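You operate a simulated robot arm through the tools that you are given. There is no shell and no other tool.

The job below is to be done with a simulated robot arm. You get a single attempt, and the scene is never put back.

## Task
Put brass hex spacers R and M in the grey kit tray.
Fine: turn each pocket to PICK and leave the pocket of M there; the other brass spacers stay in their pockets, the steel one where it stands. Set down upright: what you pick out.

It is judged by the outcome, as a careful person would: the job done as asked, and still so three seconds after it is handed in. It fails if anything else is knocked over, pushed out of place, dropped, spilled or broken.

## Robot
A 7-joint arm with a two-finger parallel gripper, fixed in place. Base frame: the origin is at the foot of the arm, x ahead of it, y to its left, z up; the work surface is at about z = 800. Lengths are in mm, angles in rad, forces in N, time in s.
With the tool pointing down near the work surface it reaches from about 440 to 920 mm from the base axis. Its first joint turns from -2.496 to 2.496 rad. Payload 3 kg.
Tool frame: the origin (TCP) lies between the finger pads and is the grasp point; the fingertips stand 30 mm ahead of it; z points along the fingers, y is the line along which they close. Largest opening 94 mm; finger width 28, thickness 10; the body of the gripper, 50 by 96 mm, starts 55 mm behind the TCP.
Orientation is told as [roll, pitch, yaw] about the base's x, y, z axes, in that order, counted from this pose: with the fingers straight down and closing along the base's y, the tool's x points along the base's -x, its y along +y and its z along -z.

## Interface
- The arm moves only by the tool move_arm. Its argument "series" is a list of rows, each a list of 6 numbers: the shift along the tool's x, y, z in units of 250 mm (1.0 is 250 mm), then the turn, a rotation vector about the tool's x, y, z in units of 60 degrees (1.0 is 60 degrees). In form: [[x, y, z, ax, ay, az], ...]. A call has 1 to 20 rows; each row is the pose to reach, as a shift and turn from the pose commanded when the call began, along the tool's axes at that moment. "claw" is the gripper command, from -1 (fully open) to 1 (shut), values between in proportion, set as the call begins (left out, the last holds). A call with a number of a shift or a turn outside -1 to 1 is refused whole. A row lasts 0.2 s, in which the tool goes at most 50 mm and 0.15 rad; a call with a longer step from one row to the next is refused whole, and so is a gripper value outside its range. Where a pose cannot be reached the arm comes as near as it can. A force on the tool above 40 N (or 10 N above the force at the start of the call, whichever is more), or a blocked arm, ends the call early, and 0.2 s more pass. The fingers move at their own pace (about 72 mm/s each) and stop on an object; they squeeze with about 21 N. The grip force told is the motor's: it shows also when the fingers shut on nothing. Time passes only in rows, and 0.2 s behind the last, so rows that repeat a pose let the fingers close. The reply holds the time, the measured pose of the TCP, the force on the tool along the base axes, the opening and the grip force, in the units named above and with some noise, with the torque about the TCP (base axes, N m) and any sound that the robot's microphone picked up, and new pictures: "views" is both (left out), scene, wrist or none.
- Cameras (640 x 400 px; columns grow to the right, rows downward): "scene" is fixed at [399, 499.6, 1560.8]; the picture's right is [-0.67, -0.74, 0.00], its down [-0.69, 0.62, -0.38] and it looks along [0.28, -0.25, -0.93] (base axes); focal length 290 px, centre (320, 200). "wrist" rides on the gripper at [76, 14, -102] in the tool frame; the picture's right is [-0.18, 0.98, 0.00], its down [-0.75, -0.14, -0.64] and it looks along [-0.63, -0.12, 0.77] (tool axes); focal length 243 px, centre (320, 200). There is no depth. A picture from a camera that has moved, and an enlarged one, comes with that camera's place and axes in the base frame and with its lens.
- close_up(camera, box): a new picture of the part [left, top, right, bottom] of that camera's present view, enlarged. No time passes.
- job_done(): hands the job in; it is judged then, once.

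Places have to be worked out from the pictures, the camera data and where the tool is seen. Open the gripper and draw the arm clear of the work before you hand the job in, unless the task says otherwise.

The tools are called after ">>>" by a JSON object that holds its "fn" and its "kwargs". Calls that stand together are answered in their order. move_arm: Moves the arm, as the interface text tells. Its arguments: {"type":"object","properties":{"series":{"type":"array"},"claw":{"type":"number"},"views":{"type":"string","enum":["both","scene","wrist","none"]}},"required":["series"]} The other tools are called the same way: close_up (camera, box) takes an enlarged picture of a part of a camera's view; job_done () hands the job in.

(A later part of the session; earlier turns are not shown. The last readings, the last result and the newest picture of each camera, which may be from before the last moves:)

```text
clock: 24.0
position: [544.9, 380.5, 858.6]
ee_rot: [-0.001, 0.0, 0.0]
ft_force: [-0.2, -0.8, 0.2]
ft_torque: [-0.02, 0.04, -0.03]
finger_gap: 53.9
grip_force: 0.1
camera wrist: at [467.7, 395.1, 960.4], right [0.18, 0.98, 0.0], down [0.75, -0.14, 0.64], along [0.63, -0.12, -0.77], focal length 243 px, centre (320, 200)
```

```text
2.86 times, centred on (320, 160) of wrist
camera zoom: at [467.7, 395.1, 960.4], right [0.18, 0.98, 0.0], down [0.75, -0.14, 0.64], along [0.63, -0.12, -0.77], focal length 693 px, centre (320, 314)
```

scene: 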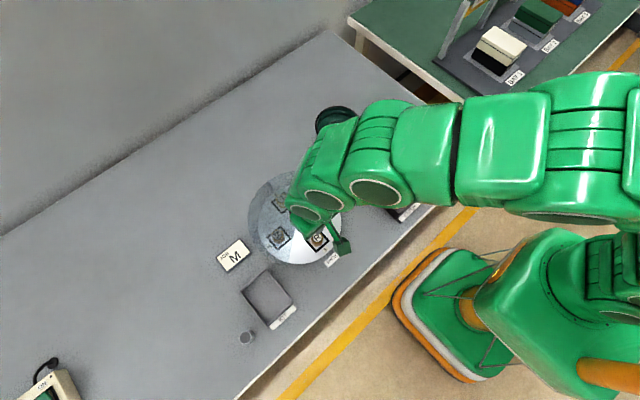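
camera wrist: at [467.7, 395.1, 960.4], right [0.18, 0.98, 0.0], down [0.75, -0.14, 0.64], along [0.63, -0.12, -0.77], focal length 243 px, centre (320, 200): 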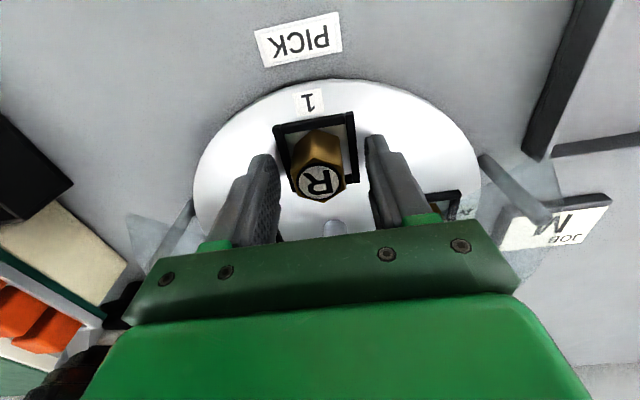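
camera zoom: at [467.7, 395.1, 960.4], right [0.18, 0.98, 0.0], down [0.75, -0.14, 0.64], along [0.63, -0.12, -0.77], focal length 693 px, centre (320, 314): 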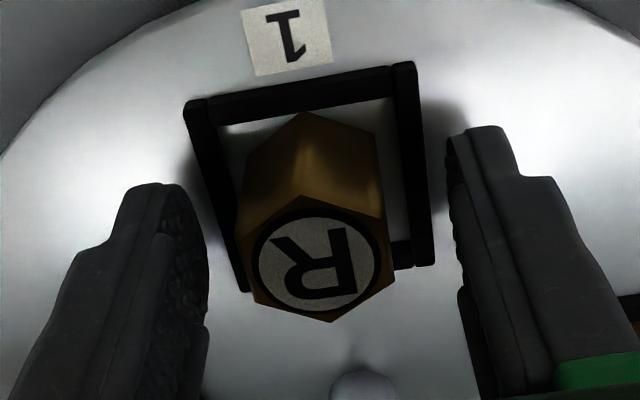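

R is unmoved and the gripper is clear of the frame. I'll go 4 mm lower for more pad contact, watching Fz.

>>> {"fn": "move_arm", "kwargs": {"series": [[0, 0, 0.006, 0, 0, 0], [0, 0, 0.012, 0, 0, 0], [0, 0, 0.016, 0, 0, 0], [0, 0, 0.016, 0, 0, 0]], "views": "none"}}

>>> {"fn": "move_arm", "kwargs": {"series": [[0, 0, 0, 0, 0, 0], [0, 0, 0, 0, 0, 0], [0, 0, 0, 0, 0, 0], [0, 0, 0, 0, 0, 0], [0, 0, 0, 0, 0, 0]], "claw": 1, "views": "wrist"}}

>>> {"fn": "close_up", "kwargs": {"camera": "wrist", "box": [230, 90, 410, 230]}}

```text
clock: 25.0
position: [544.7, 380.3, 854.5]
ee_rot: [0.001, 0.002, 0.0]
ft_force: [0.4, -0.2, -0.6]
ft_torque: [-0.02, 0.01, 0.01]
finger_gap: 54.1
grip_force: 0.0
```

```text
clock: 26.2
position: [544.4, 380.0, 853.6]
ee_rot: [0.001, -0.001, 0.001]
ft_force: [1.0, -3.8, 1.3]
ft_torque: [-0.15, -0.02, -0.32]
finger_gap: 47.9
grip_force: 45.1
camera wrist: at [467.3, 394.8, 956.2], right [0.18, 0.98, 0.0], down [0.75, -0.14, 0.64], along [0.63, -0.12, -0.77], focal length 243 px, centre (320, 200)
```

wrist: 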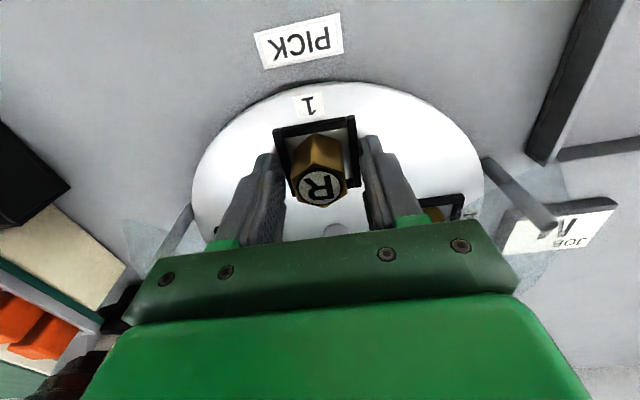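

```text
2.86 times, centred on (320, 160) of wrist
camera zoom: at [467.3, 394.8, 956.2], right [0.18, 0.98, 0.0], down [0.75, -0.14, 0.64], along [0.63, -0.12, -0.77], focal length 693 px, centre (320, 314)
```

zoom: 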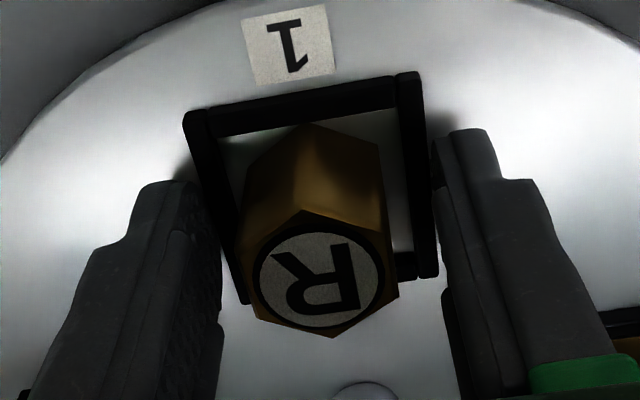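

This time the gap is 47.9 mm, so at this height the fingers closed on the pocket's frame, which stands up to about z≈825. I'll open at once and rise 6 mm.

>>> {"fn": "move_arm", "kwargs": {"series": [[0, 0, 0, 0, 0, 0], [0, 0, 0, 0, 0, 0], [0, 0, -0.012, 0, 0, 0], [0, 0, -0.024, 0, 0, 0], [0, 0, -0.024, 0, 0, 0]], "claw": -0.15, "views": "wrist"}}

>>> {"fn": "close_up", "kwargs": {"camera": "wrist", "box": [230, 90, 410, 230]}}

```text
clock: 27.4
position: [543.7, 379.6, 859.5]
ee_rot: [0.001, -0.001, 0.001]
ft_force: [-0.6, 0.2, 0.1]
ft_torque: [0.0, -0.06, -0.02]
finger_gap: 54.1
grip_force: 0.1
camera wrist: at [467.3, 394.9, 962.5], right [0.18, 0.98, 0.0], down [0.75, -0.14, 0.64], along [0.63, -0.12, -0.77], focal length 243 px, centre (320, 200)
```

wrist: 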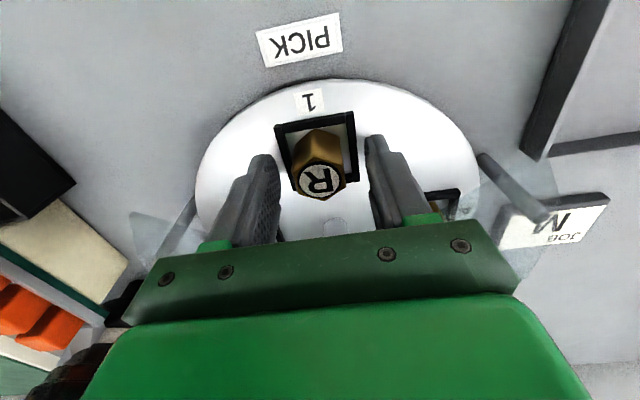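

```text
2.86 times, centred on (320, 160) of wrist
camera zoom: at [467.3, 394.9, 962.5], right [0.18, 0.98, 0.0], down [0.75, -0.14, 0.64], along [0.63, -0.12, -0.77], focal length 693 px, centre (320, 314)
```

zoom: 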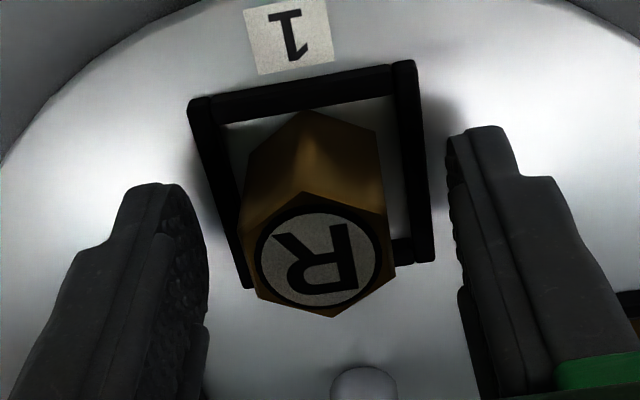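

The pocket and R look unchanged. I'll grip R at TCP z≈860, above the frame, then lift 2 mm and read the load.

>>> {"fn": "move_arm", "kwargs": {"series": [[0, 0, 0, 0, 0, 0], [0, 0, 0, 0, 0, 0], [0, 0, 0, 0, 0, 0], [0, 0, 0, 0, 0, 0], [0, 0, 0, 0, 0, 0]], "claw": 1, "views": "none"}}

>>> {"fn": "move_arm", "kwargs": {"series": [[0, 0, -0.004, 0, 0, 0], [0, 0, -0.008, 0, 0, 0], [0, 0, -0.008, 0, 0, 0]], "views": "wrist"}}

>>> {"fn": "close_up", "kwargs": {"camera": "wrist", "box": [230, 90, 410, 230]}}

```text
clock: 28.6
position: [544.6, 380.5, 859.3]
ee_rot: [0.001, 0.002, -0.001]
ft_force: [0.6, 0.3, 0.1]
ft_torque: [0.0, 0.01, -0.02]
finger_gap: 27.5
grip_force: 20.9
```

```text
clock: 29.4
position: [544.0, 381.7, 862.4]
ee_rot: [0.002, 0.001, -0.001]
ft_force: [-0.8, -0.2, -0.3]
ft_torque: [-0.03, -0.03, 0.03]
finger_gap: 27.6
grip_force: 20.9
camera wrist: at [467.3, 394.7, 963.9], right [0.18, 0.98, 0.0], down [0.75, -0.14, 0.64], along [0.63, -0.12, -0.77], focal length 243 px, centre (320, 200)
```

wrist: 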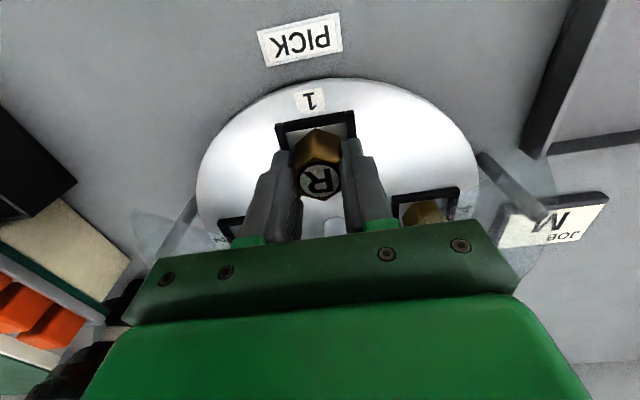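

```text
2.86 times, centred on (320, 160) of wrist
camera zoom: at [467.3, 394.7, 963.9], right [0.18, 0.98, 0.0], down [0.75, -0.14, 0.64], along [0.63, -0.12, -0.77], focal length 693 px, centre (320, 314)
```

zoom: 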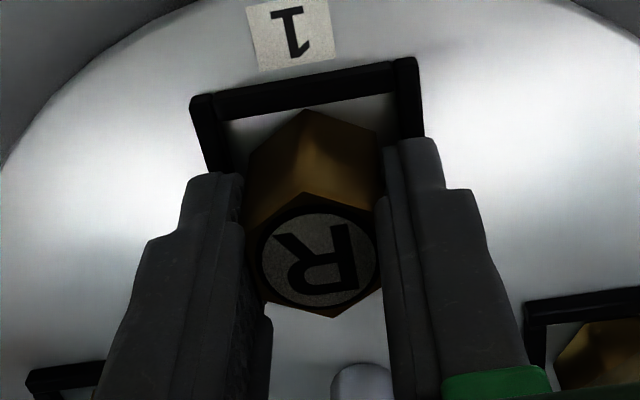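

After the 2 mm lift R keeps its place in the wrist picture, so it seems to be rising with the fingers and the load is tiny. I'll go up slowly another 6 mm and check.

>>> {"fn": "move_arm", "kwargs": {"series": [[0, 0, -0.004, 0, 0, 0], [0, 0, -0.008, 0, 0, 0], [0, 0, -0.012, 0, 0, 0], [0, 0, -0.016, 0, 0, 0], [0, 0, -0.02, 0, 0, 0], [0, 0, -0.024, 0, 0, 0], [0, 0, -0.024, 0, 0, 0]], "views": "wrist"}}

>>> {"fn": "close_up", "kwargs": {"camera": "wrist", "box": [230, 90, 410, 230]}}

```text
clock: 31.0
position: [543.4, 379.8, 867.9]
ee_rot: [0.0, 0.0, 0.0]
ft_force: [-0.9, 0.2, -0.8]
ft_torque: [0.03, 0.0, -0.04]
finger_gap: 27.6
grip_force: 20.9
camera wrist: at [467.0, 394.9, 970.0], right [0.18, 0.98, 0.0], down [0.75, -0.14, 0.64], along [0.63, -0.12, -0.77], focal length 243 px, centre (320, 200)
```

wrist: 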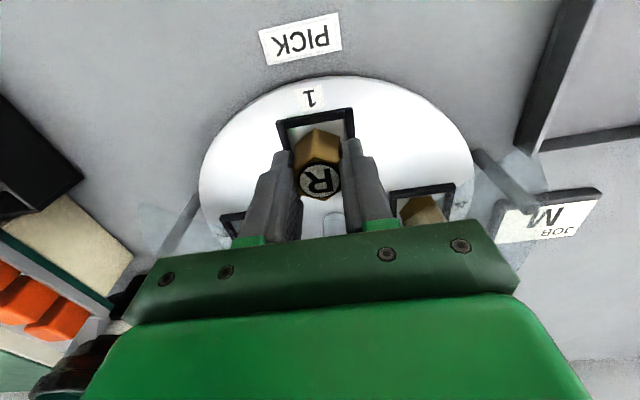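

```text
2.86 times, centred on (320, 160) of wrist
camera zoom: at [467.0, 394.9, 970.0], right [0.18, 0.98, 0.0], down [0.75, -0.14, 0.64], along [0.63, -0.12, -0.77], focal length 693 px, centre (320, 314)
```

zoom: 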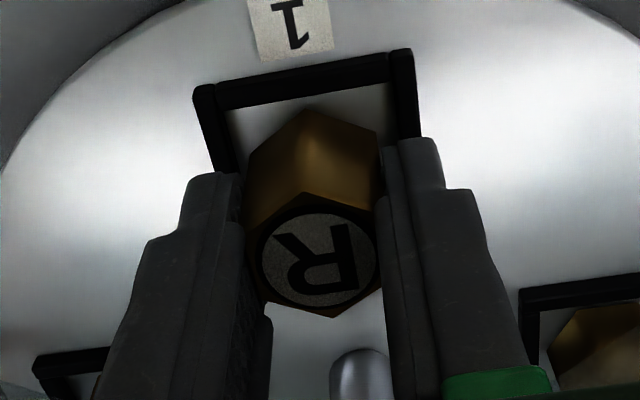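

R has come up 8 mm with the fingers; it keeps its place in the picture while the frame recedes. The earlier slip was probably from lifting too fast, so I'll raise it gently to about z=940.

>>> {"fn": "move_arm", "kwargs": {"series": [[0, 0, -0.008, 0, 0, 0], [0, 0, -0.02, 0, 0, 0], [0, 0, -0.036, 0, 0, 0], [0, 0, -0.056, 0, 0, 0], [0, 0, -0.076, 0, 0, 0], [0, 0, -0.096, 0, 0, 0], [0, 0, -0.116, 0, 0, 0], [0, 0, -0.136, 0, 0, 0], [0, 0, -0.156, 0, 0, 0], [0, 0, -0.176, 0, 0, 0], [0, 0, -0.196, 0, 0, 0], [0, 0, -0.216, 0, 0, 0], [0, 0, -0.236, 0, 0, 0], [0, 0, -0.252, 0, 0, 0], [0, 0, -0.268, 0, 0, 0], [0, 0, -0.28, 0, 0, 0], [0, 0, -0.288, 0, 0, 0], [0, 0, -0.288, 0, 0, 0]]}}

>>> {"fn": "close_up", "kwargs": {"camera": "wrist", "box": [230, 90, 410, 230]}}

```text
clock: 34.8
position: [544.1, 381.6, 939.1]
ee_rot: [0.001, 0.001, -0.001]
ft_force: [0.2, -0.4, -1.6]
ft_torque: [0.0, 0.02, -0.01]
finger_gap: 27.8
grip_force: 21.3
camera wrist: at [467.2, 395.1, 1042.3], right [0.18, 0.98, 0.0], down [0.75, -0.14, 0.64], along [0.63, -0.12, -0.77], focal length 243 px, centre (320, 200)
```

scene: 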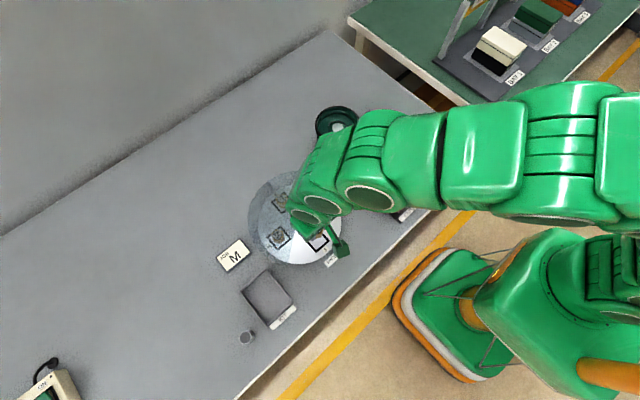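
wrist: 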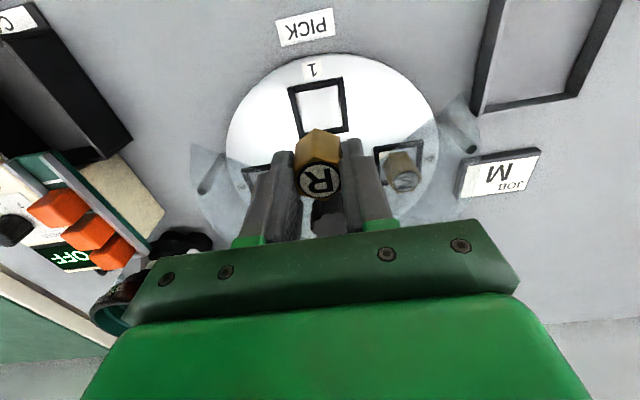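

```text
2.86 times, centred on (320, 160) of wrist
camera zoom: at [467.2, 395.1, 1042.3], right [0.18, 0.98, 0.0], down [0.75, -0.14, 0.64], along [0.63, -0.12, -0.77], focal length 693 px, centre (320, 314)
```

zoom: 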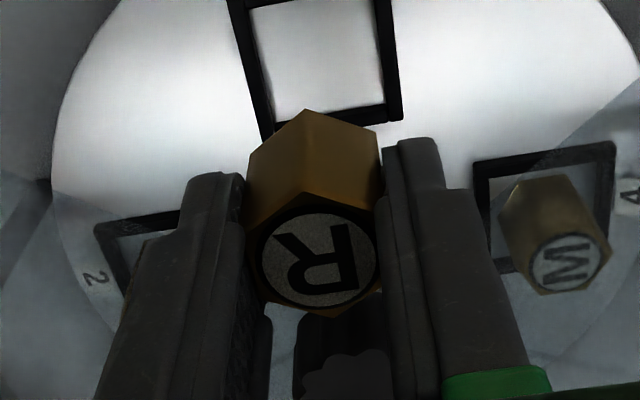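

R is firmly held and pocket 1 is empty. I'll carry it gently in +y at this height to above the kit tray, near (545, 565).

>>> {"fn": "move_arm", "kwargs": {"series": [[0, 0.012, 0, 0, 0, 0], [0, 0.032, 0, 0, 0, 0], [0, 0.06, 0, 0, 0, 0], [0, 0.096, 0, 0, 0, 0], [0, 0.136, 0, 0, 0, 0], [0, 0.18, 0, 0, 0, 0], [0, 0.224, 0, 0, 0, 0], [0, 0.268, 0, 0, 0, 0], [0, 0.312, 0, 0, 0, 0], [0, 0.356, 0, 0, 0, 0], [0, 0.4, 0, 0, 0, 0], [0, 0.444, 0, 0, 0, 0], [0, 0.488, 0, 0, 0, 0], [0, 0.532, 0, 0, 0, 0], [0, 0.576, 0, 0, 0, 0], [0, 0.62, 0, 0, 0, 0], [0, 0.656, 0, 0, 0, 0], [0, 0.688, 0, 0, 0, 0], [0, 0.716, 0, 0, 0, 0], [0, 0.738, 0, 0, 0, 0]]}}

>>> {"fn": "close_up", "kwargs": {"camera": "scene", "box": [190, 200, 350, 370]}}

>>> {"fn": "close_up", "kwargs": {"camera": "wrist", "box": [200, 0, 440, 230]}}

```text
clock: 39.0
position: [543.6, 565.4, 940.3]
ee_rot: [0.0, 0.001, 0.0]
ft_force: [0.3, -0.2, -1.0]
ft_torque: [-0.01, -0.01, 0.02]
finger_gap: 27.4
grip_force: 21.5
camera wrist: at [467.3, 579.7, 1042.2], right [0.18, 0.98, 0.0], down [0.75, -0.14, 0.64], along [0.63, -0.12, -0.77], focal length 243 px, centre (320, 200)
```

scene: 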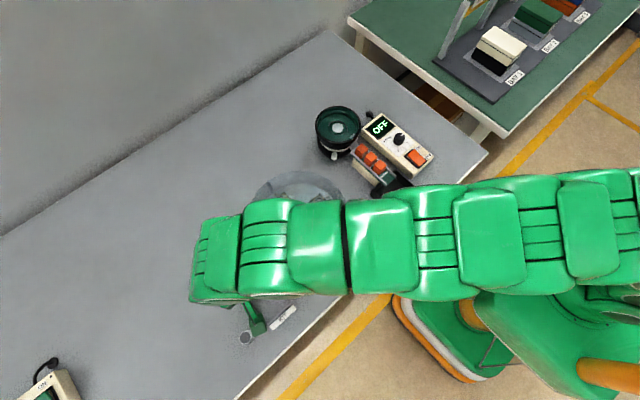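
wrist: 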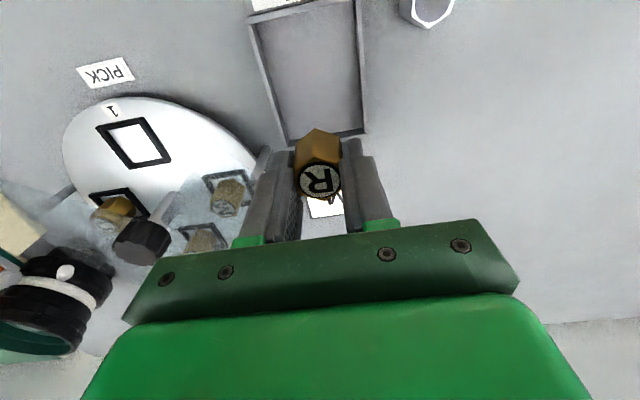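

```text
2.35 times, centred on (270, 285) of scene
camera zoom: at [399.0, 499.6, 1560.8], right [-0.67, -0.74, 0.0], down [-0.69, 0.62, -0.38], along [0.28, -0.25, -0.93], focal length 681 px, centre (438, 0)
```

zoom: 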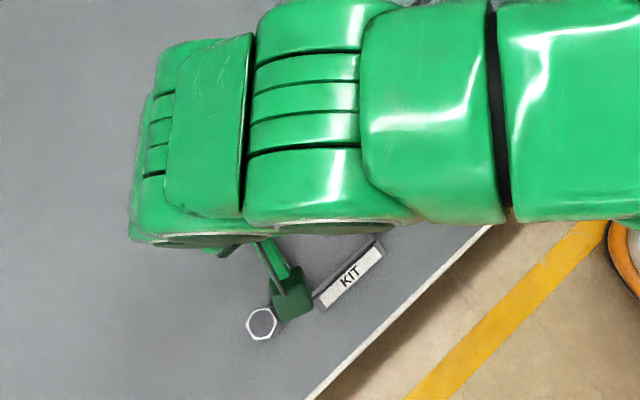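

```text
1.74 times, centred on (320, 115) of wrist
camera zoom: at [467.3, 579.7, 1042.2], right [0.18, 0.98, 0.0], down [0.75, -0.14, 0.64], along [0.63, -0.12, -0.77], focal length 422 px, centre (320, 348)
```

zoom: 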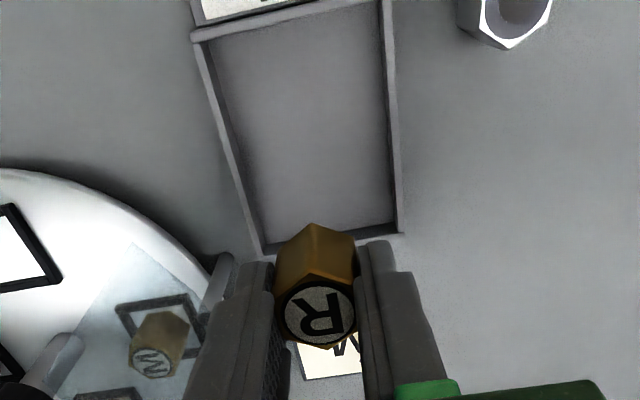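

Projecting the tray rim puts it at about x 471–578, y 523–605, and R at (544, 565) is well inside. I'll lower gently to TCP z≈855, where the spacer bottom should be about 10 mm above the floor.

>>> {"fn": "move_arm", "kwargs": {"series": [[0, 0, 0.008, 0, 0, 0], [0, 0, 0.024, 0, 0, 0], [0, 0, 0.048, 0, 0, 0], [0, 0, 0.076, 0, 0, 0], [0, 0, 0.104, 0, 0, 0], [0, 0, 0.132, 0, 0, 0], [0, 0, 0.16, 0, 0, 0], [0, 0, 0.188, 0, 0, 0], [0, 0, 0.216, 0, 0, 0], [0, 0, 0.244, 0, 0, 0], [0, 0, 0.272, 0, 0, 0], [0, 0, 0.296, 0, 0, 0], [0, 0, 0.316, 0, 0, 0], [0, 0, 0.332, 0, 0, 0], [0, 0, 0.34, 0, 0, 0], [0, 0, 0.34, 0, 0, 0]], "views": "wrist"}}

>>> {"fn": "close_up", "kwargs": {"camera": "wrist", "box": [200, 40, 440, 230]}}

```text
clock: 42.4
position: [543.6, 564.1, 854.2]
ee_rot: [-0.001, 0.0, -0.001]
ft_force: [-0.4, -0.1, -1.9]
ft_torque: [0.01, 0.01, 0.0]
finger_gap: 27.4
grip_force: 20.9
camera wrist: at [467.1, 579.2, 957.1], right [0.18, 0.98, 0.0], down [0.75, -0.14, 0.64], along [0.63, -0.12, -0.77], focal length 243 px, centre (320, 200)
```

wrist: 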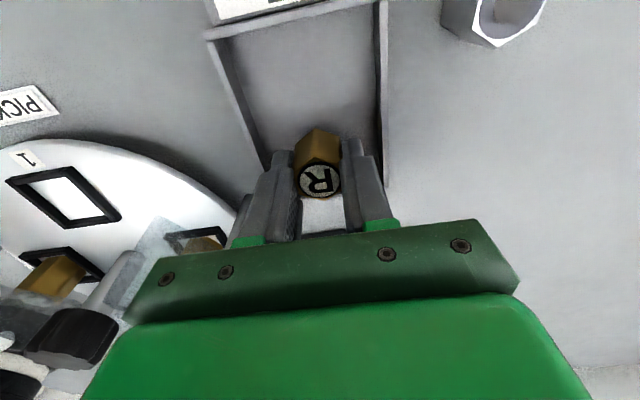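

```text
2.11 times, centred on (320, 135) of wrist
camera zoom: at [467.1, 579.2, 957.1], right [0.18, 0.98, 0.0], down [0.75, -0.14, 0.64], along [0.63, -0.12, -0.77], focal length 511 px, centre (320, 337)
```

zoom: 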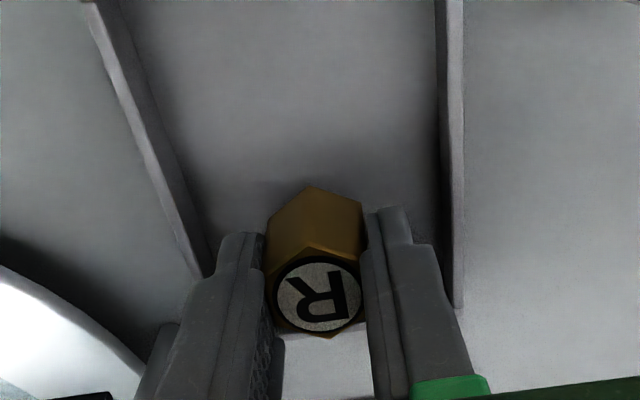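

R is inside the tray's walls and not yet down, with Fz about -1.9 N from its weight. I'll lower in 1 mm rows.

>>> {"fn": "move_arm", "kwargs": {"series": [[0, 0, 0.004, 0, 0, 0], [0, 0, 0.008, 0, 0, 0], [0, 0, 0.012, 0, 0, 0], [0, 0, 0.016, 0, 0, 0], [0, 0, 0.02, 0, 0, 0], [0, 0, 0.024, 0, 0, 0], [0, 0, 0.024, 0, 0, 0]], "views": "none"}}

>>> {"fn": "move_arm", "kwargs": {"series": [[0, 0, 0.004, 0, 0, 0], [0, 0, 0.008, 0, 0, 0], [0, 0, 0.008, 0, 0, 0]], "views": "none"}}

```text
clock: 44.0
position: [543.4, 565.7, 848.7]
ee_rot: [0.0, 0.001, 0.001]
ft_force: [0.9, -0.1, -1.5]
ft_torque: [0.01, -0.01, -0.02]
finger_gap: 27.8
grip_force: 20.5
```

```text
clock: 44.8
position: [543.1, 564.9, 845.9]
ee_rot: [0.0, -0.001, 0.0]
ft_force: [0.6, 0.6, -1.8]
ft_torque: [0.03, -0.02, -0.02]
finger_gap: 27.7
grip_force: 21.7
```

There's still no contact at TCP z≈847. I'll keep lowering in small steps.

>>> {"fn": "move_arm", "kwargs": {"series": [[0, 0, 0.004, 0, 0, 0], [0, 0, 0.008, 0, 0, 0], [0, 0, 0.008, 0, 0, 0]], "views": "none"}}

>>> {"fn": "move_arm", "kwargs": {"series": [[0, 0, 0.004, 0, 0, 0], [0, 0, 0.004, 0, 0, 0]], "views": "none"}}

>>> {"fn": "move_arm", "kwargs": {"series": [[0, 0, 0.004, 0, 0, 0], [0, 0, 0.004, 0, 0, 0]], "views": "wrist"}}

```text
clock: 45.6
position: [544.0, 564.3, 845.5]
ee_rot: [0.001, -0.001, 0.0]
ft_force: [-0.8, -1.0, 4.1]
ft_torque: [-0.08, 0.07, 0.02]
finger_gap: 27.7
grip_force: 20.6
```

```text
clock: 46.2
position: [545.1, 564.8, 844.8]
ee_rot: [0.002, -0.002, 0.0]
ft_force: [-3.9, -6.5, 24.9]
ft_torque: [-0.29, 0.19, -0.01]
finger_gap: 27.6
grip_force: 21.2
```

```text
clock: 46.6
position: [544.4, 565.5, 843.8]
ee_rot: [0.002, -0.001, -0.001]
ft_force: [0.1, -0.3, 8.4]
ft_torque: [-0.05, 0.07, -0.03]
finger_gap: 27.7
grip_force: 21.4
stopped in row 2: the force on the tool passed its limit at 42 N (the readings are from after the stop); the commanded pose is now the measured one
camera wrist: at [467.8, 580.0, 947.1], right [0.18, 0.98, 0.0], down [0.75, -0.14, 0.64], along [0.63, -0.12, -0.77], focal length 243 px, centre (320, 200)
```

wrist: 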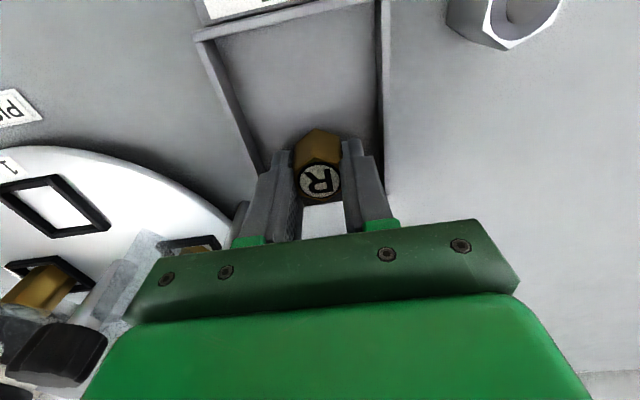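

R is on the tray floor; contact came at TCP z≈845, and I pressed a little further than needed. I'll open just enough to release it.

>>> {"fn": "move_arm", "kwargs": {"series": [[0, 0, 0, 0, 0, 0], [0, 0, 0, 0, 0, 0], [0, 0, 0, 0, 0, 0]], "claw": 0.1, "views": "wrist"}}

>>> {"fn": "close_up", "kwargs": {"camera": "wrist", "box": [200, 40, 440, 230]}}

```text
clock: 47.4
position: [543.9, 564.6, 844.0]
ee_rot: [0.002, -0.002, 0.0]
ft_force: [-0.4, 0.1, -0.2]
ft_torque: [0.02, 0.02, 0.01]
finger_gap: 42.6
grip_force: 0.2
camera wrist: at [467.6, 579.9, 946.6], right [0.18, 0.98, 0.0], down [0.75, -0.14, 0.64], along [0.63, -0.12, -0.77], focal length 243 px, centre (320, 200)
```

wrist: 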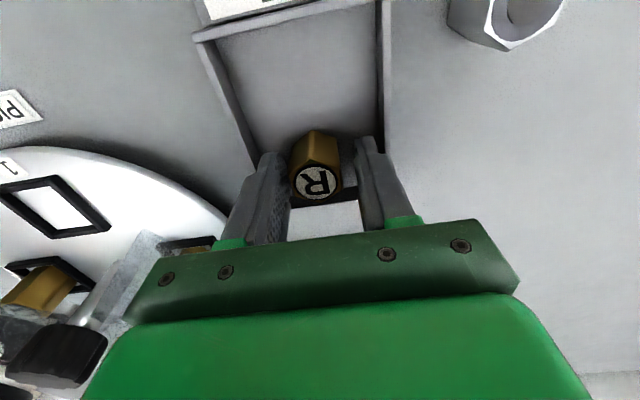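

```text
2.11 times, centred on (320, 135) of wrist
camera zoom: at [467.6, 579.9, 946.6], right [0.18, 0.98, 0.0], down [0.75, -0.14, 0.64], along [0.63, -0.12, -0.77], focal length 511 px, centre (320, 337)
```

zoom: 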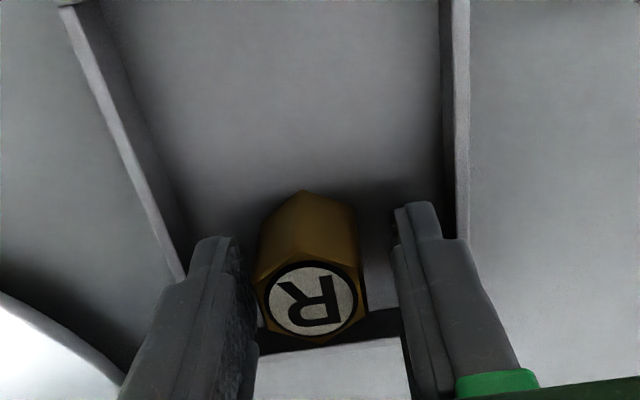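

R stands upright on the tray floor, free of the fingers. I'll lift straight up slowly, then higher, and check it.

>>> {"fn": "move_arm", "kwargs": {"series": [[0, 0.004, -0.02, 0, 0, 0], [0, 0.004, -0.05, 0, 0, 0], [0, 0.004, -0.1, 0, 0, 0], [0, 0.004, -0.18, 0, 0, 0], [0, 0.004, -0.3, 0, 0, 0], [0, 0.004, -0.44, 0, 0, 0], [0, 0.004, -0.6, 0, 0, 0], [0, 0.004, -0.6, 0, 0, 0]]}}

>>> {"fn": "close_up", "kwargs": {"camera": "wrist", "box": [200, 0, 440, 200]}}

```text
clock: 49.2
position: [543.5, 565.6, 995.1]
ee_rot: [0.001, -0.003, -0.002]
ft_force: [0.0, 0.5, 0.0]
ft_torque: [0.0, 0.0, 0.01]
finger_gap: 42.6
grip_force: 0.1
camera wrist: at [466.7, 579.8, 1096.7], right [0.18, 0.98, 0.0], down [0.75, -0.14, 0.64], along [0.63, -0.12, -0.77], focal length 243 px, centre (320, 200)
```

scene: 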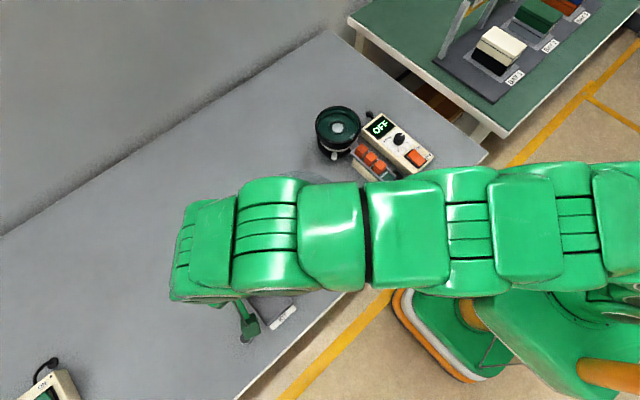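
wrist: 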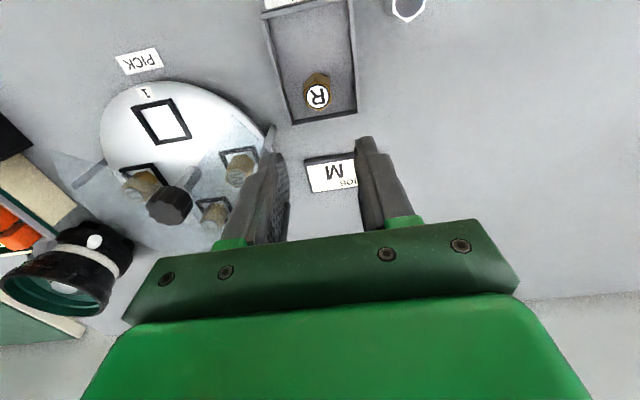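

```text
2.00 times, centred on (320, 100) of wrist
camera zoom: at [466.7, 579.8, 1096.7], right [0.18, 0.98, 0.0], down [0.75, -0.14, 0.64], along [0.63, -0.12, -0.77], focal length 485 px, centre (320, 400)
```

zoom: 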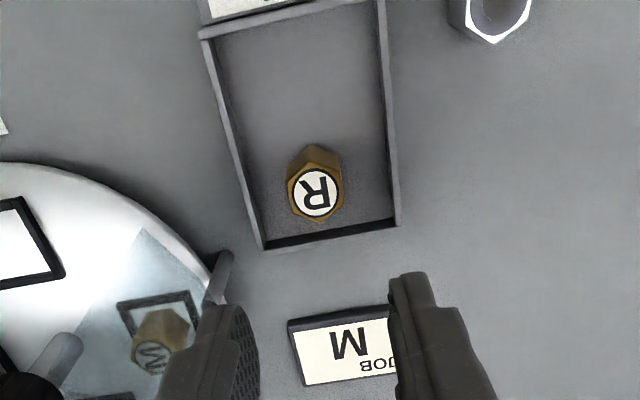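

R stands upright inside the kit tray. Next I go back above the knob, pre-turned 45° clockwise, to turn M to PICK with another 90° counter-clockwise.

>>> {"fn": "move_arm", "kwargs": {"series": [[-0.035, -0.093, -0.003, 0, 0, 0.094], [-0.07, -0.186, -0.006, 0, 0, 0.188], [-0.106, -0.279, -0.009, 0, 0, 0.281], [-0.141, -0.372, -0.012, 0, 0, 0.375], [-0.176, -0.464, -0.015, 0, 0, 0.469], [-0.211, -0.557, -0.018, 0, 0, 0.562], [-0.247, -0.65, -0.021, 0, 0, 0.656], [-0.282, -0.743, -0.024, 0, 0, 0.75], [-0.282, -0.743, -0.024, 0, 0, 0.75]], "claw": -0.5}}

>>> {"fn": "close_up", "kwargs": {"camera": "wrist", "box": [260, 60, 380, 160]}}

>>> {"fn": "close_up", "kwargs": {"camera": "scene", "box": [200, 160, 360, 340]}}

```text
clock: 51.2
position: [615.5, 381.5, 1000.2]
ee_rot: [0.002, 0.0, -0.784]
ft_force: [-1.2, -0.9, -0.4]
ft_torque: [0.0, 0.02, 0.03]
finger_gap: 70.5
grip_force: 0.1
camera wrist: at [569.7, 444.1, 1102.7], right [0.83, 0.56, 0.0], down [0.43, -0.63, 0.64], along [0.36, -0.53, -0.77], focal length 243 px, centre (320, 200)
```

scene: 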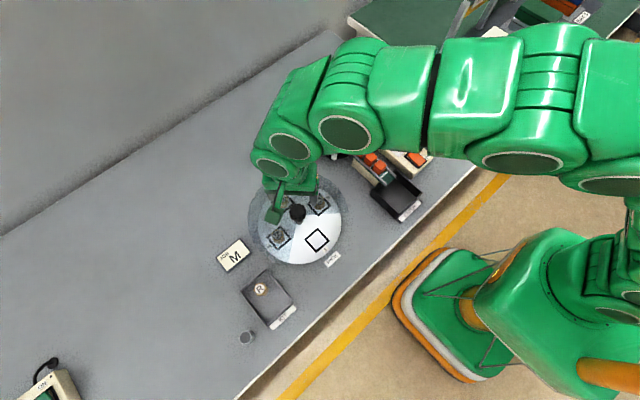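
wrist: 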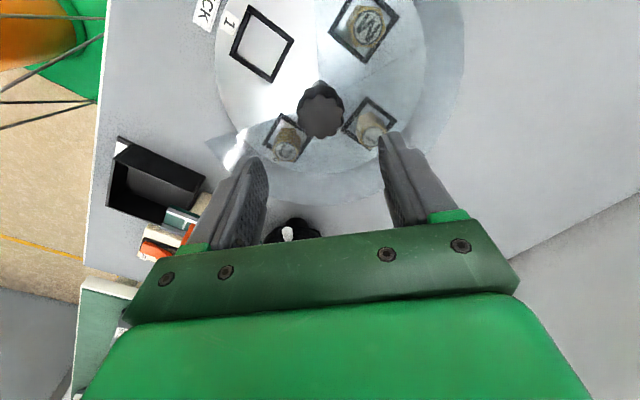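

```text
4.00 times, centred on (320, 110) of wrist
camera zoom: at [569.7, 444.1, 1102.7], right [0.83, 0.56, 0.0], down [0.43, -0.63, 0.64], along [0.36, -0.53, -0.77], focal length 970 px, centre (320, 560)
```

zoom: 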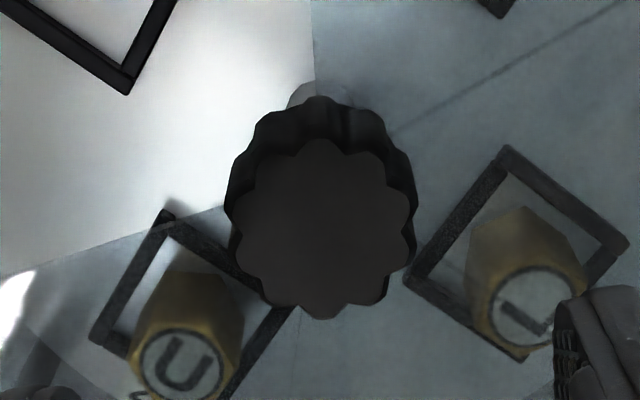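

```text
2.22 times, centred on (280, 250) of scene
camera zoom: at [399.0, 499.6, 1560.8], right [-0.67, -0.74, 0.0], down [-0.69, 0.62, -0.38], along [0.28, -0.25, -0.93], focal length 643 px, centre (409, 89)
```

zoom: 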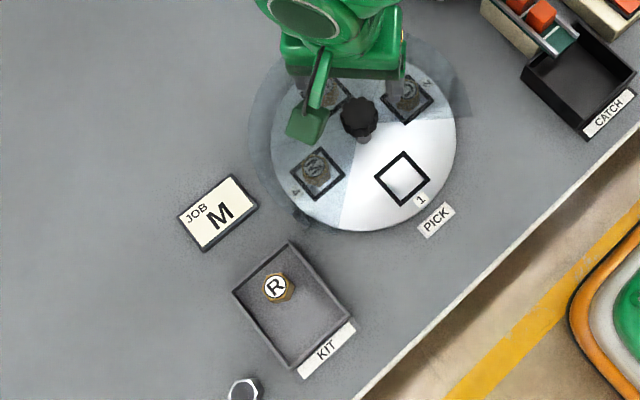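

The knob is centred on the tool axis again within 1 mm. I'll lower to z≈907, close on it, and check.

>>> {"fn": "move_arm", "kwargs": {"series": [[0, 0.002, 0.08, 0, 0, 0], [0, 0.002, 0.16, 0, 0, 0], [0, 0.002, 0.24, 0, 0, 0], [0, 0.002, 0.3, 0, 0, 0], [0, 0.002, 0.34, 0, 0, 0], [0, 0.002, 0.36, 0, 0, 0], [0, 0.002, 0.372, 0, 0, 0], [0, 0.002, 0.372, 0, 0, 0]], "views": "none"}}

>>> {"fn": "move_arm", "kwargs": {"series": [[0, 0, 0, 0, 0, 0], [0, 0, 0, 0, 0, 0], [0, 0, 0, 0, 0, 0], [0, 0, 0, 0, 0, 0]], "claw": 1, "views": "wrist"}}

```text
clock: 53.0
position: [615.1, 379.9, 908.7]
ee_rot: [0.002, 0.0, -0.785]
ft_force: [0.7, 0.4, -0.3]
ft_torque: [0.05, -0.01, 0.03]
finger_gap: 70.3
grip_force: 0.1
```

```text
clock: 54.0
position: [615.1, 380.6, 907.9]
ee_rot: [-0.001, -0.001, -0.786]
ft_force: [-15.8, -11.9, 4.3]
ft_torque: [-0.53, 0.74, 0.03]
finger_gap: 41.6
grip_force: 45.4
camera wrist: at [570.4, 444.3, 1009.7], right [0.83, 0.56, 0.0], down [0.43, -0.63, 0.64], along [0.36, -0.53, -0.77], focal length 243 px, centre (320, 200)
```

wrist: 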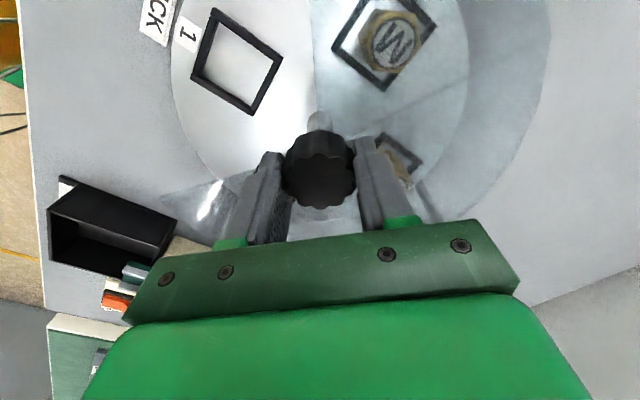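

Closing gave about 20 N along the closing line, so the tool is about 1 mm off the knob's axis. I'll shift 1 mm toward -y of the tool to relieve it.

>>> {"fn": "move_arm", "kwargs": {"series": [[0, -0.002, 0, 0, 0, 0], [0, -0.004, 0, 0, 0, 0], [0, -0.004, 0, 0, 0, 0]], "views": "none"}}

```text
clock: 54.8
position: [614.0, 380.1, 908.2]
ee_rot: [0.003, 0.0, -0.786]
ft_force: [1.7, -4.4, -3.7]
ft_torque: [0.09, 0.25, -0.02]
finger_gap: 41.3
grip_force: 44.8
```

The side force is nearly gone. I'll turn 60° counter-clockwise first, then check.

>>> {"fn": "move_arm", "kwargs": {"series": [[0, 0, 0, 0, 0, -0.08], [0, 0, 0, 0, 0, -0.18], [0, 0, 0, 0, 0, -0.28], [0, 0, 0, 0, 0, -0.38], [0, 0, 0, 0, 0, -0.48], [0, 0, 0, 0, 0, -0.58], [0, 0, 0, 0, 0, -0.68], [0, 0, 0, 0, 0, -0.78], [0, 0, 0, 0, 0, -0.88], [0, 0, 0, 0, 0, -0.95], [0, 0, 0, 0, 0, -1.0], [0, 0, 0, 0, 0, -1.0]]}}

```text
clock: 57.4
position: [613.2, 380.1, 906.7]
ee_rot: [0.003, -0.003, 0.261]
ft_force: [2.9, -3.2, 3.0]
ft_torque: [-0.06, 0.63, -0.83]
finger_gap: 40.9
grip_force: 44.9
camera wrist: at [536.7, 374.2, 1009.5], right [-0.08, 1.0, 0.0], down [0.76, 0.06, 0.64], along [0.64, 0.05, -0.77], focal length 243 px, centre (320, 200)
```

scene: 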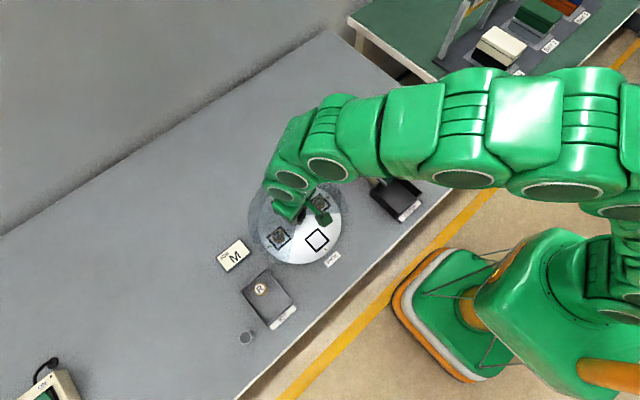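
wrist: 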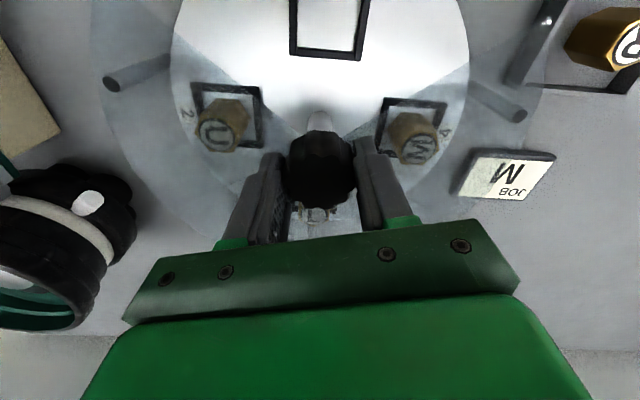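

The disc did not follow this time: pocket 1 is still at PICK and the fingers slid on the knob with -0.83 N·m. Something resists counter-clockwise turning, and the -0.65 N·m at the end of the first turn already hinted at a stop. I'll release the knob and look closely.

>>> {"fn": "move_arm", "kwargs": {"series": [[0, 0, 0, 0, 0, 0], [0, 0, 0, 0, 0, 0], [0, 0, 0, 0, 0, 0]], "claw": -0.5, "views": "none"}}

>>> {"fn": "move_arm", "kwargs": {"series": [[0, 0, -0.16, 0, 0, 0], [0, 0, -0.32, 0, 0, 0], [0, 0, -0.372, 0, 0, 0], [0, 0, -0.372, 0, 0, 0]]}}

>>> {"fn": "close_up", "kwargs": {"camera": "scene", "box": [230, 160, 350, 270]}}

>>> {"fn": "close_up", "kwargs": {"camera": "wrist", "box": [180, 0, 460, 200]}}

```text
clock: 58.2
position: [615.7, 380.5, 907.1]
ee_rot: [0.0, 0.0, 0.262]
ft_force: [-0.9, -0.5, -0.5]
ft_torque: [-0.01, 0.01, 0.0]
finger_gap: 70.2
grip_force: 0.0
```

```text
clock: 59.2
position: [614.6, 379.8, 1000.2]
ee_rot: [0.001, -0.001, 0.261]
ft_force: [0.5, 0.4, -0.1]
ft_torque: [0.01, -0.03, -0.03]
finger_gap: 70.6
grip_force: 0.1
camera wrist: at [536.8, 374.0, 1102.7], right [-0.08, 1.0, 0.0], down [0.76, 0.06, 0.64], along [0.64, 0.05, -0.77], focal length 243 px, centre (320, 200)
```

scene: 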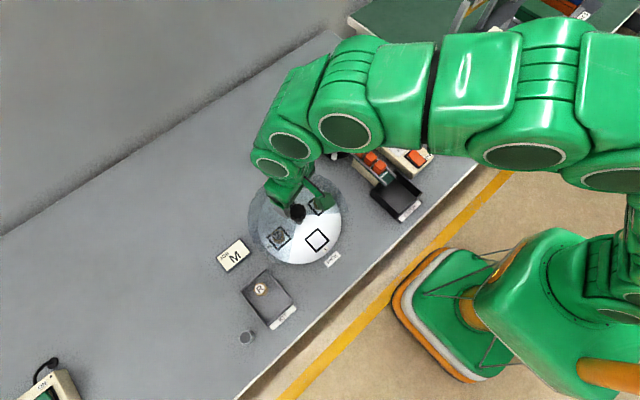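
wrist: 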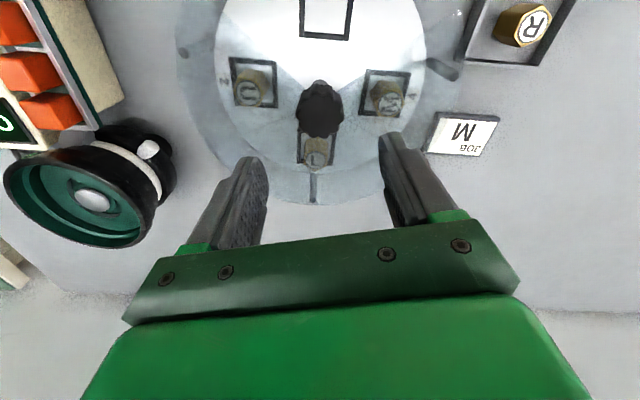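

```text
3.64 times, centred on (290, 215) of scene
camera zoom: at [399.0, 499.6, 1560.8], right [-0.67, -0.74, 0.0], down [-0.69, 0.62, -0.38], along [0.28, -0.25, -0.93], focal length 1053 px, centre (429, 146)
```

zoom: 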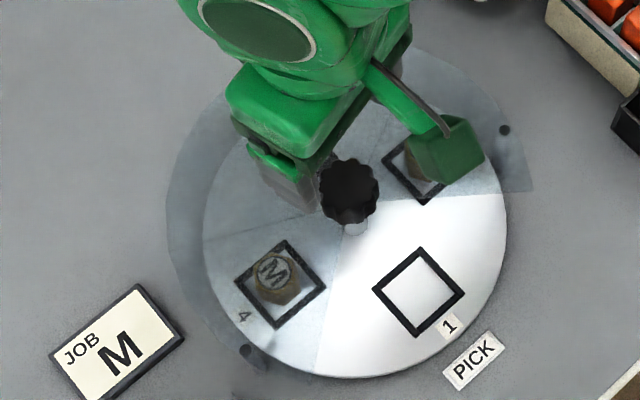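

```text
2.00 times, centred on (320, 100) of wrist
camera zoom: at [536.8, 374.0, 1102.7], right [-0.08, 1.0, 0.0], down [0.76, 0.06, 0.64], along [0.64, 0.05, -0.77], focal length 485 px, centre (320, 400)
```

zoom: 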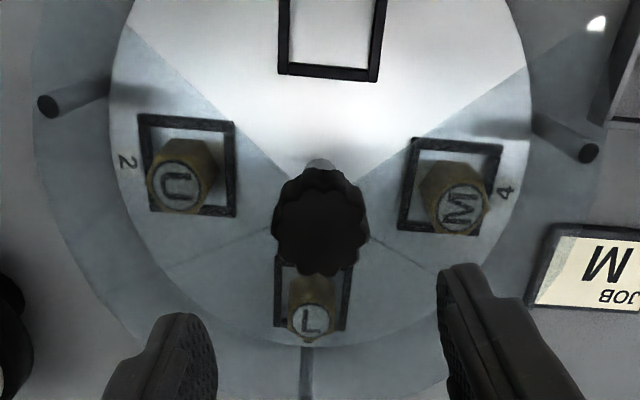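

I see no visible obstruction and the disc is unmoved, so the likeliest reading is an end stop in the counter-clockwise direction. I'll re-grip at yaw +45° and test a small clockwise turn.

>>> {"fn": "move_arm", "kwargs": {"series": [[0, 0, 0, 0, 0, -0.125], [0, 0, 0, 0, 0, -0.25], [0, 0, 0, 0, 0, -0.375], [0, 0, 0, 0, 0, -0.5], [0, 0, 0.1, 0, 0, -0.5], [0, 0, 0.2, 0, 0, -0.5], [0, 0, 0.28, 0, 0, -0.5], [0, 0, 0.33, 0, 0, -0.5], [0, 0, 0.36, 0, 0, -0.5], [0, 0, 0.372, 0, 0, -0.5], [0, 0, 0.372, 0, 0, -0.5]], "views": "wrist"}}

>>> {"fn": "move_arm", "kwargs": {"series": [[0, 0, 0, 0, 0, 0], [0, 0, 0, 0, 0, 0], [0, 0, 0, 0, 0, 0], [0, 0, 0, 0, 0, 0]], "claw": 1, "views": "wrist"}}

```text
clock: 61.6
position: [614.5, 379.9, 906.5]
ee_rot: [0.0, -0.002, 0.786]
ft_force: [0.1, 0.8, 0.3]
ft_torque: [0.01, -0.02, -0.03]
finger_gap: 70.6
grip_force: 0.1
camera wrist: at [549.9, 336.8, 1009.1], right [-0.56, 0.83, 0.0], down [0.63, 0.43, 0.64], along [0.53, 0.36, -0.77], focal length 243 px, centre (320, 200)
```

wrist: 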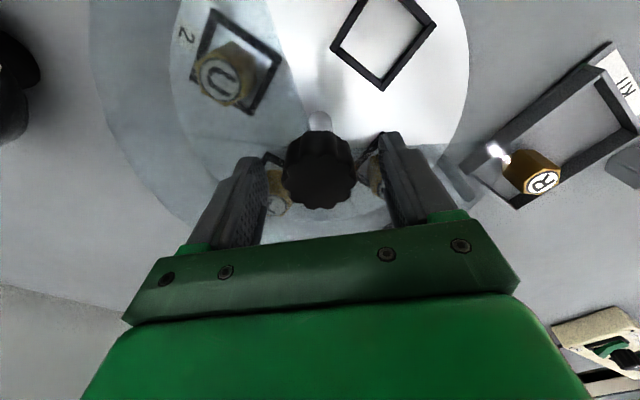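

```text
clock: 62.6
position: [615.2, 381.3, 907.4]
ee_rot: [0.0, -0.001, 0.786]
ft_force: [5.6, -6.9, -2.7]
ft_torque: [0.42, 0.09, -0.1]
finger_gap: 41.9
grip_force: 45.0
camera wrist: at [550.1, 336.5, 1009.0], right [-0.56, 0.83, 0.0], down [0.63, 0.43, 0.64], along [0.53, 0.36, -0.77], focal length 243 px, centre (320, 200)
```

wrist: 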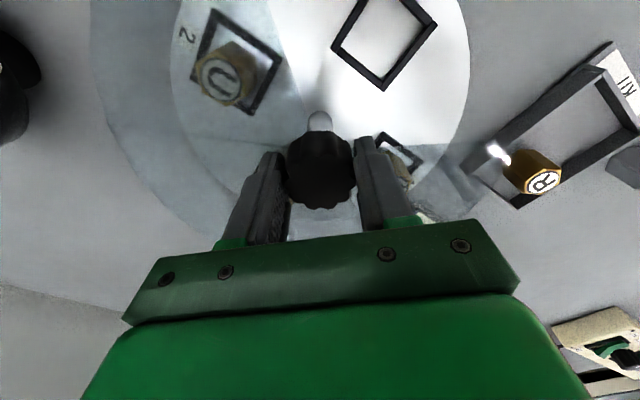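

The grip is good with about 9 N of side force. I'll test a 15° clockwise turn, with a half-millimetre correction.

>>> {"fn": "move_arm", "kwargs": {"series": [[0, -0.002, 0, 0, 0, 0], [0, -0.002, 0, 0, 0, 0.0625], [0, -0.002, 0, 0, 0, 0.125], [0, -0.002, 0, 0, 0, 0.1875], [0, -0.002, 0, 0, 0, 0.25], [0, -0.002, 0, 0, 0, 0.25]]}}

>>> {"fn": "close_up", "kwargs": {"camera": "scene", "box": [230, 160, 350, 270]}}

```text
clock: 64.0
position: [615.1, 379.2, 907.2]
ee_rot: [-0.001, -0.001, 0.522]
ft_force: [6.2, 11.7, -18.1]
ft_torque: [0.12, -1.01, -0.01]
finger_gap: 41.5
grip_force: 45.0
camera wrist: at [541.0, 354.6, 1009.1], right [-0.33, 0.94, 0.0], down [0.72, 0.25, 0.64], along [0.61, 0.21, -0.77], focal length 243 px, centre (320, 200)
```

scene: 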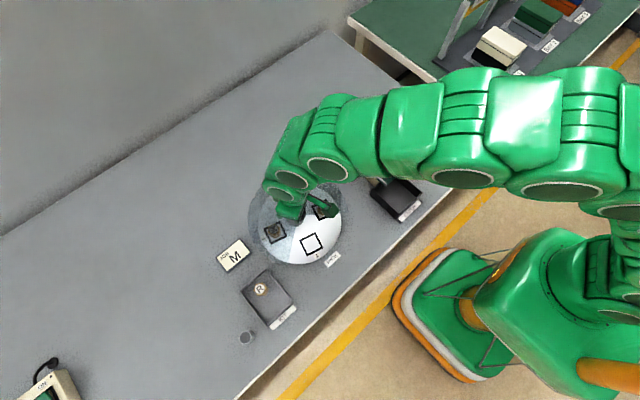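
wrist: 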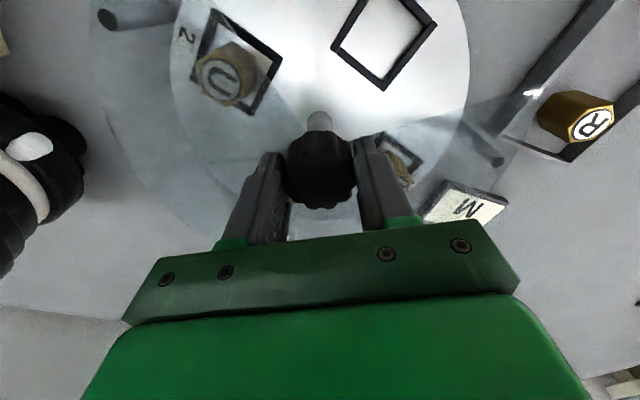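

```text
3.64 times, centred on (290, 215) of scene
camera zoom: at [399.0, 499.6, 1560.8], right [-0.67, -0.74, 0.0], down [-0.69, 0.62, -0.38], along [0.28, -0.25, -0.93], focal length 1053 px, centre (429, 146)
```

zoom: 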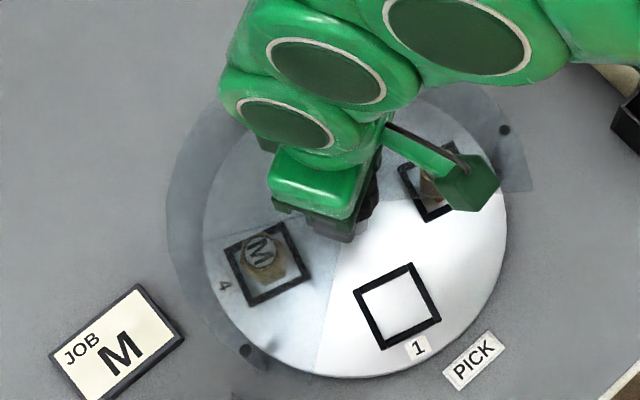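

Clockwise the disc turns freely, so there is a stop in the counter-clockwise direction. M must therefore come round the long way, 270° clockwise in three grips. I'll continue in this grip, easing the vertical load by 0.5 mm.

>>> {"fn": "move_arm", "kwargs": {"series": [[0, 0, 0.002, 0, 0, 0.06], [0, 0, 0.002, 0, 0, 0.14], [0, 0, 0.002, 0, 0, 0.24], [0, 0, 0.002, 0, 0, 0.34], [0, 0, 0.002, 0, 0, 0.44], [0, 0, 0.002, 0, 0, 0.54], [0, 0, 0.002, 0, 0, 0.62], [0, 0, 0.002, 0, 0, 0.7], [0, 0, 0.002, 0, 0, 0.75], [0, 0, 0.002, 0, 0, 0.75]], "views": "wrist"}}

```text
clock: 66.2
position: [614.5, 379.5, 906.9]
ee_rot: [0.001, 0.0, -0.264]
ft_force: [-5.2, 1.8, -3.9]
ft_torque: [-0.36, 0.19, -0.01]
finger_gap: 41.3
grip_force: 45.4
camera wrist: at [544.3, 413.8, 1009.2], right [0.43, 0.9, 0.0], down [0.69, -0.33, 0.64], along [0.58, -0.28, -0.77], focal length 243 px, centre (320, 200)
```

wrist: 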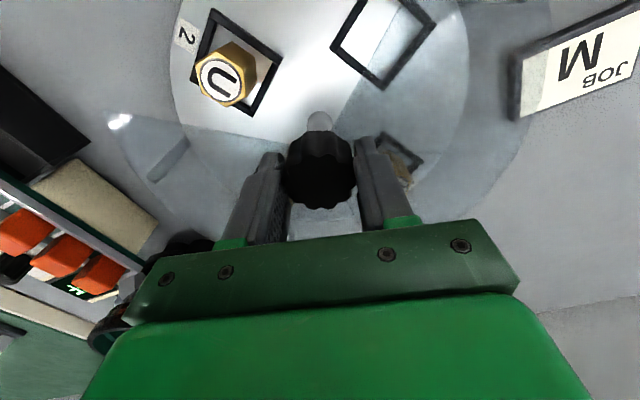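

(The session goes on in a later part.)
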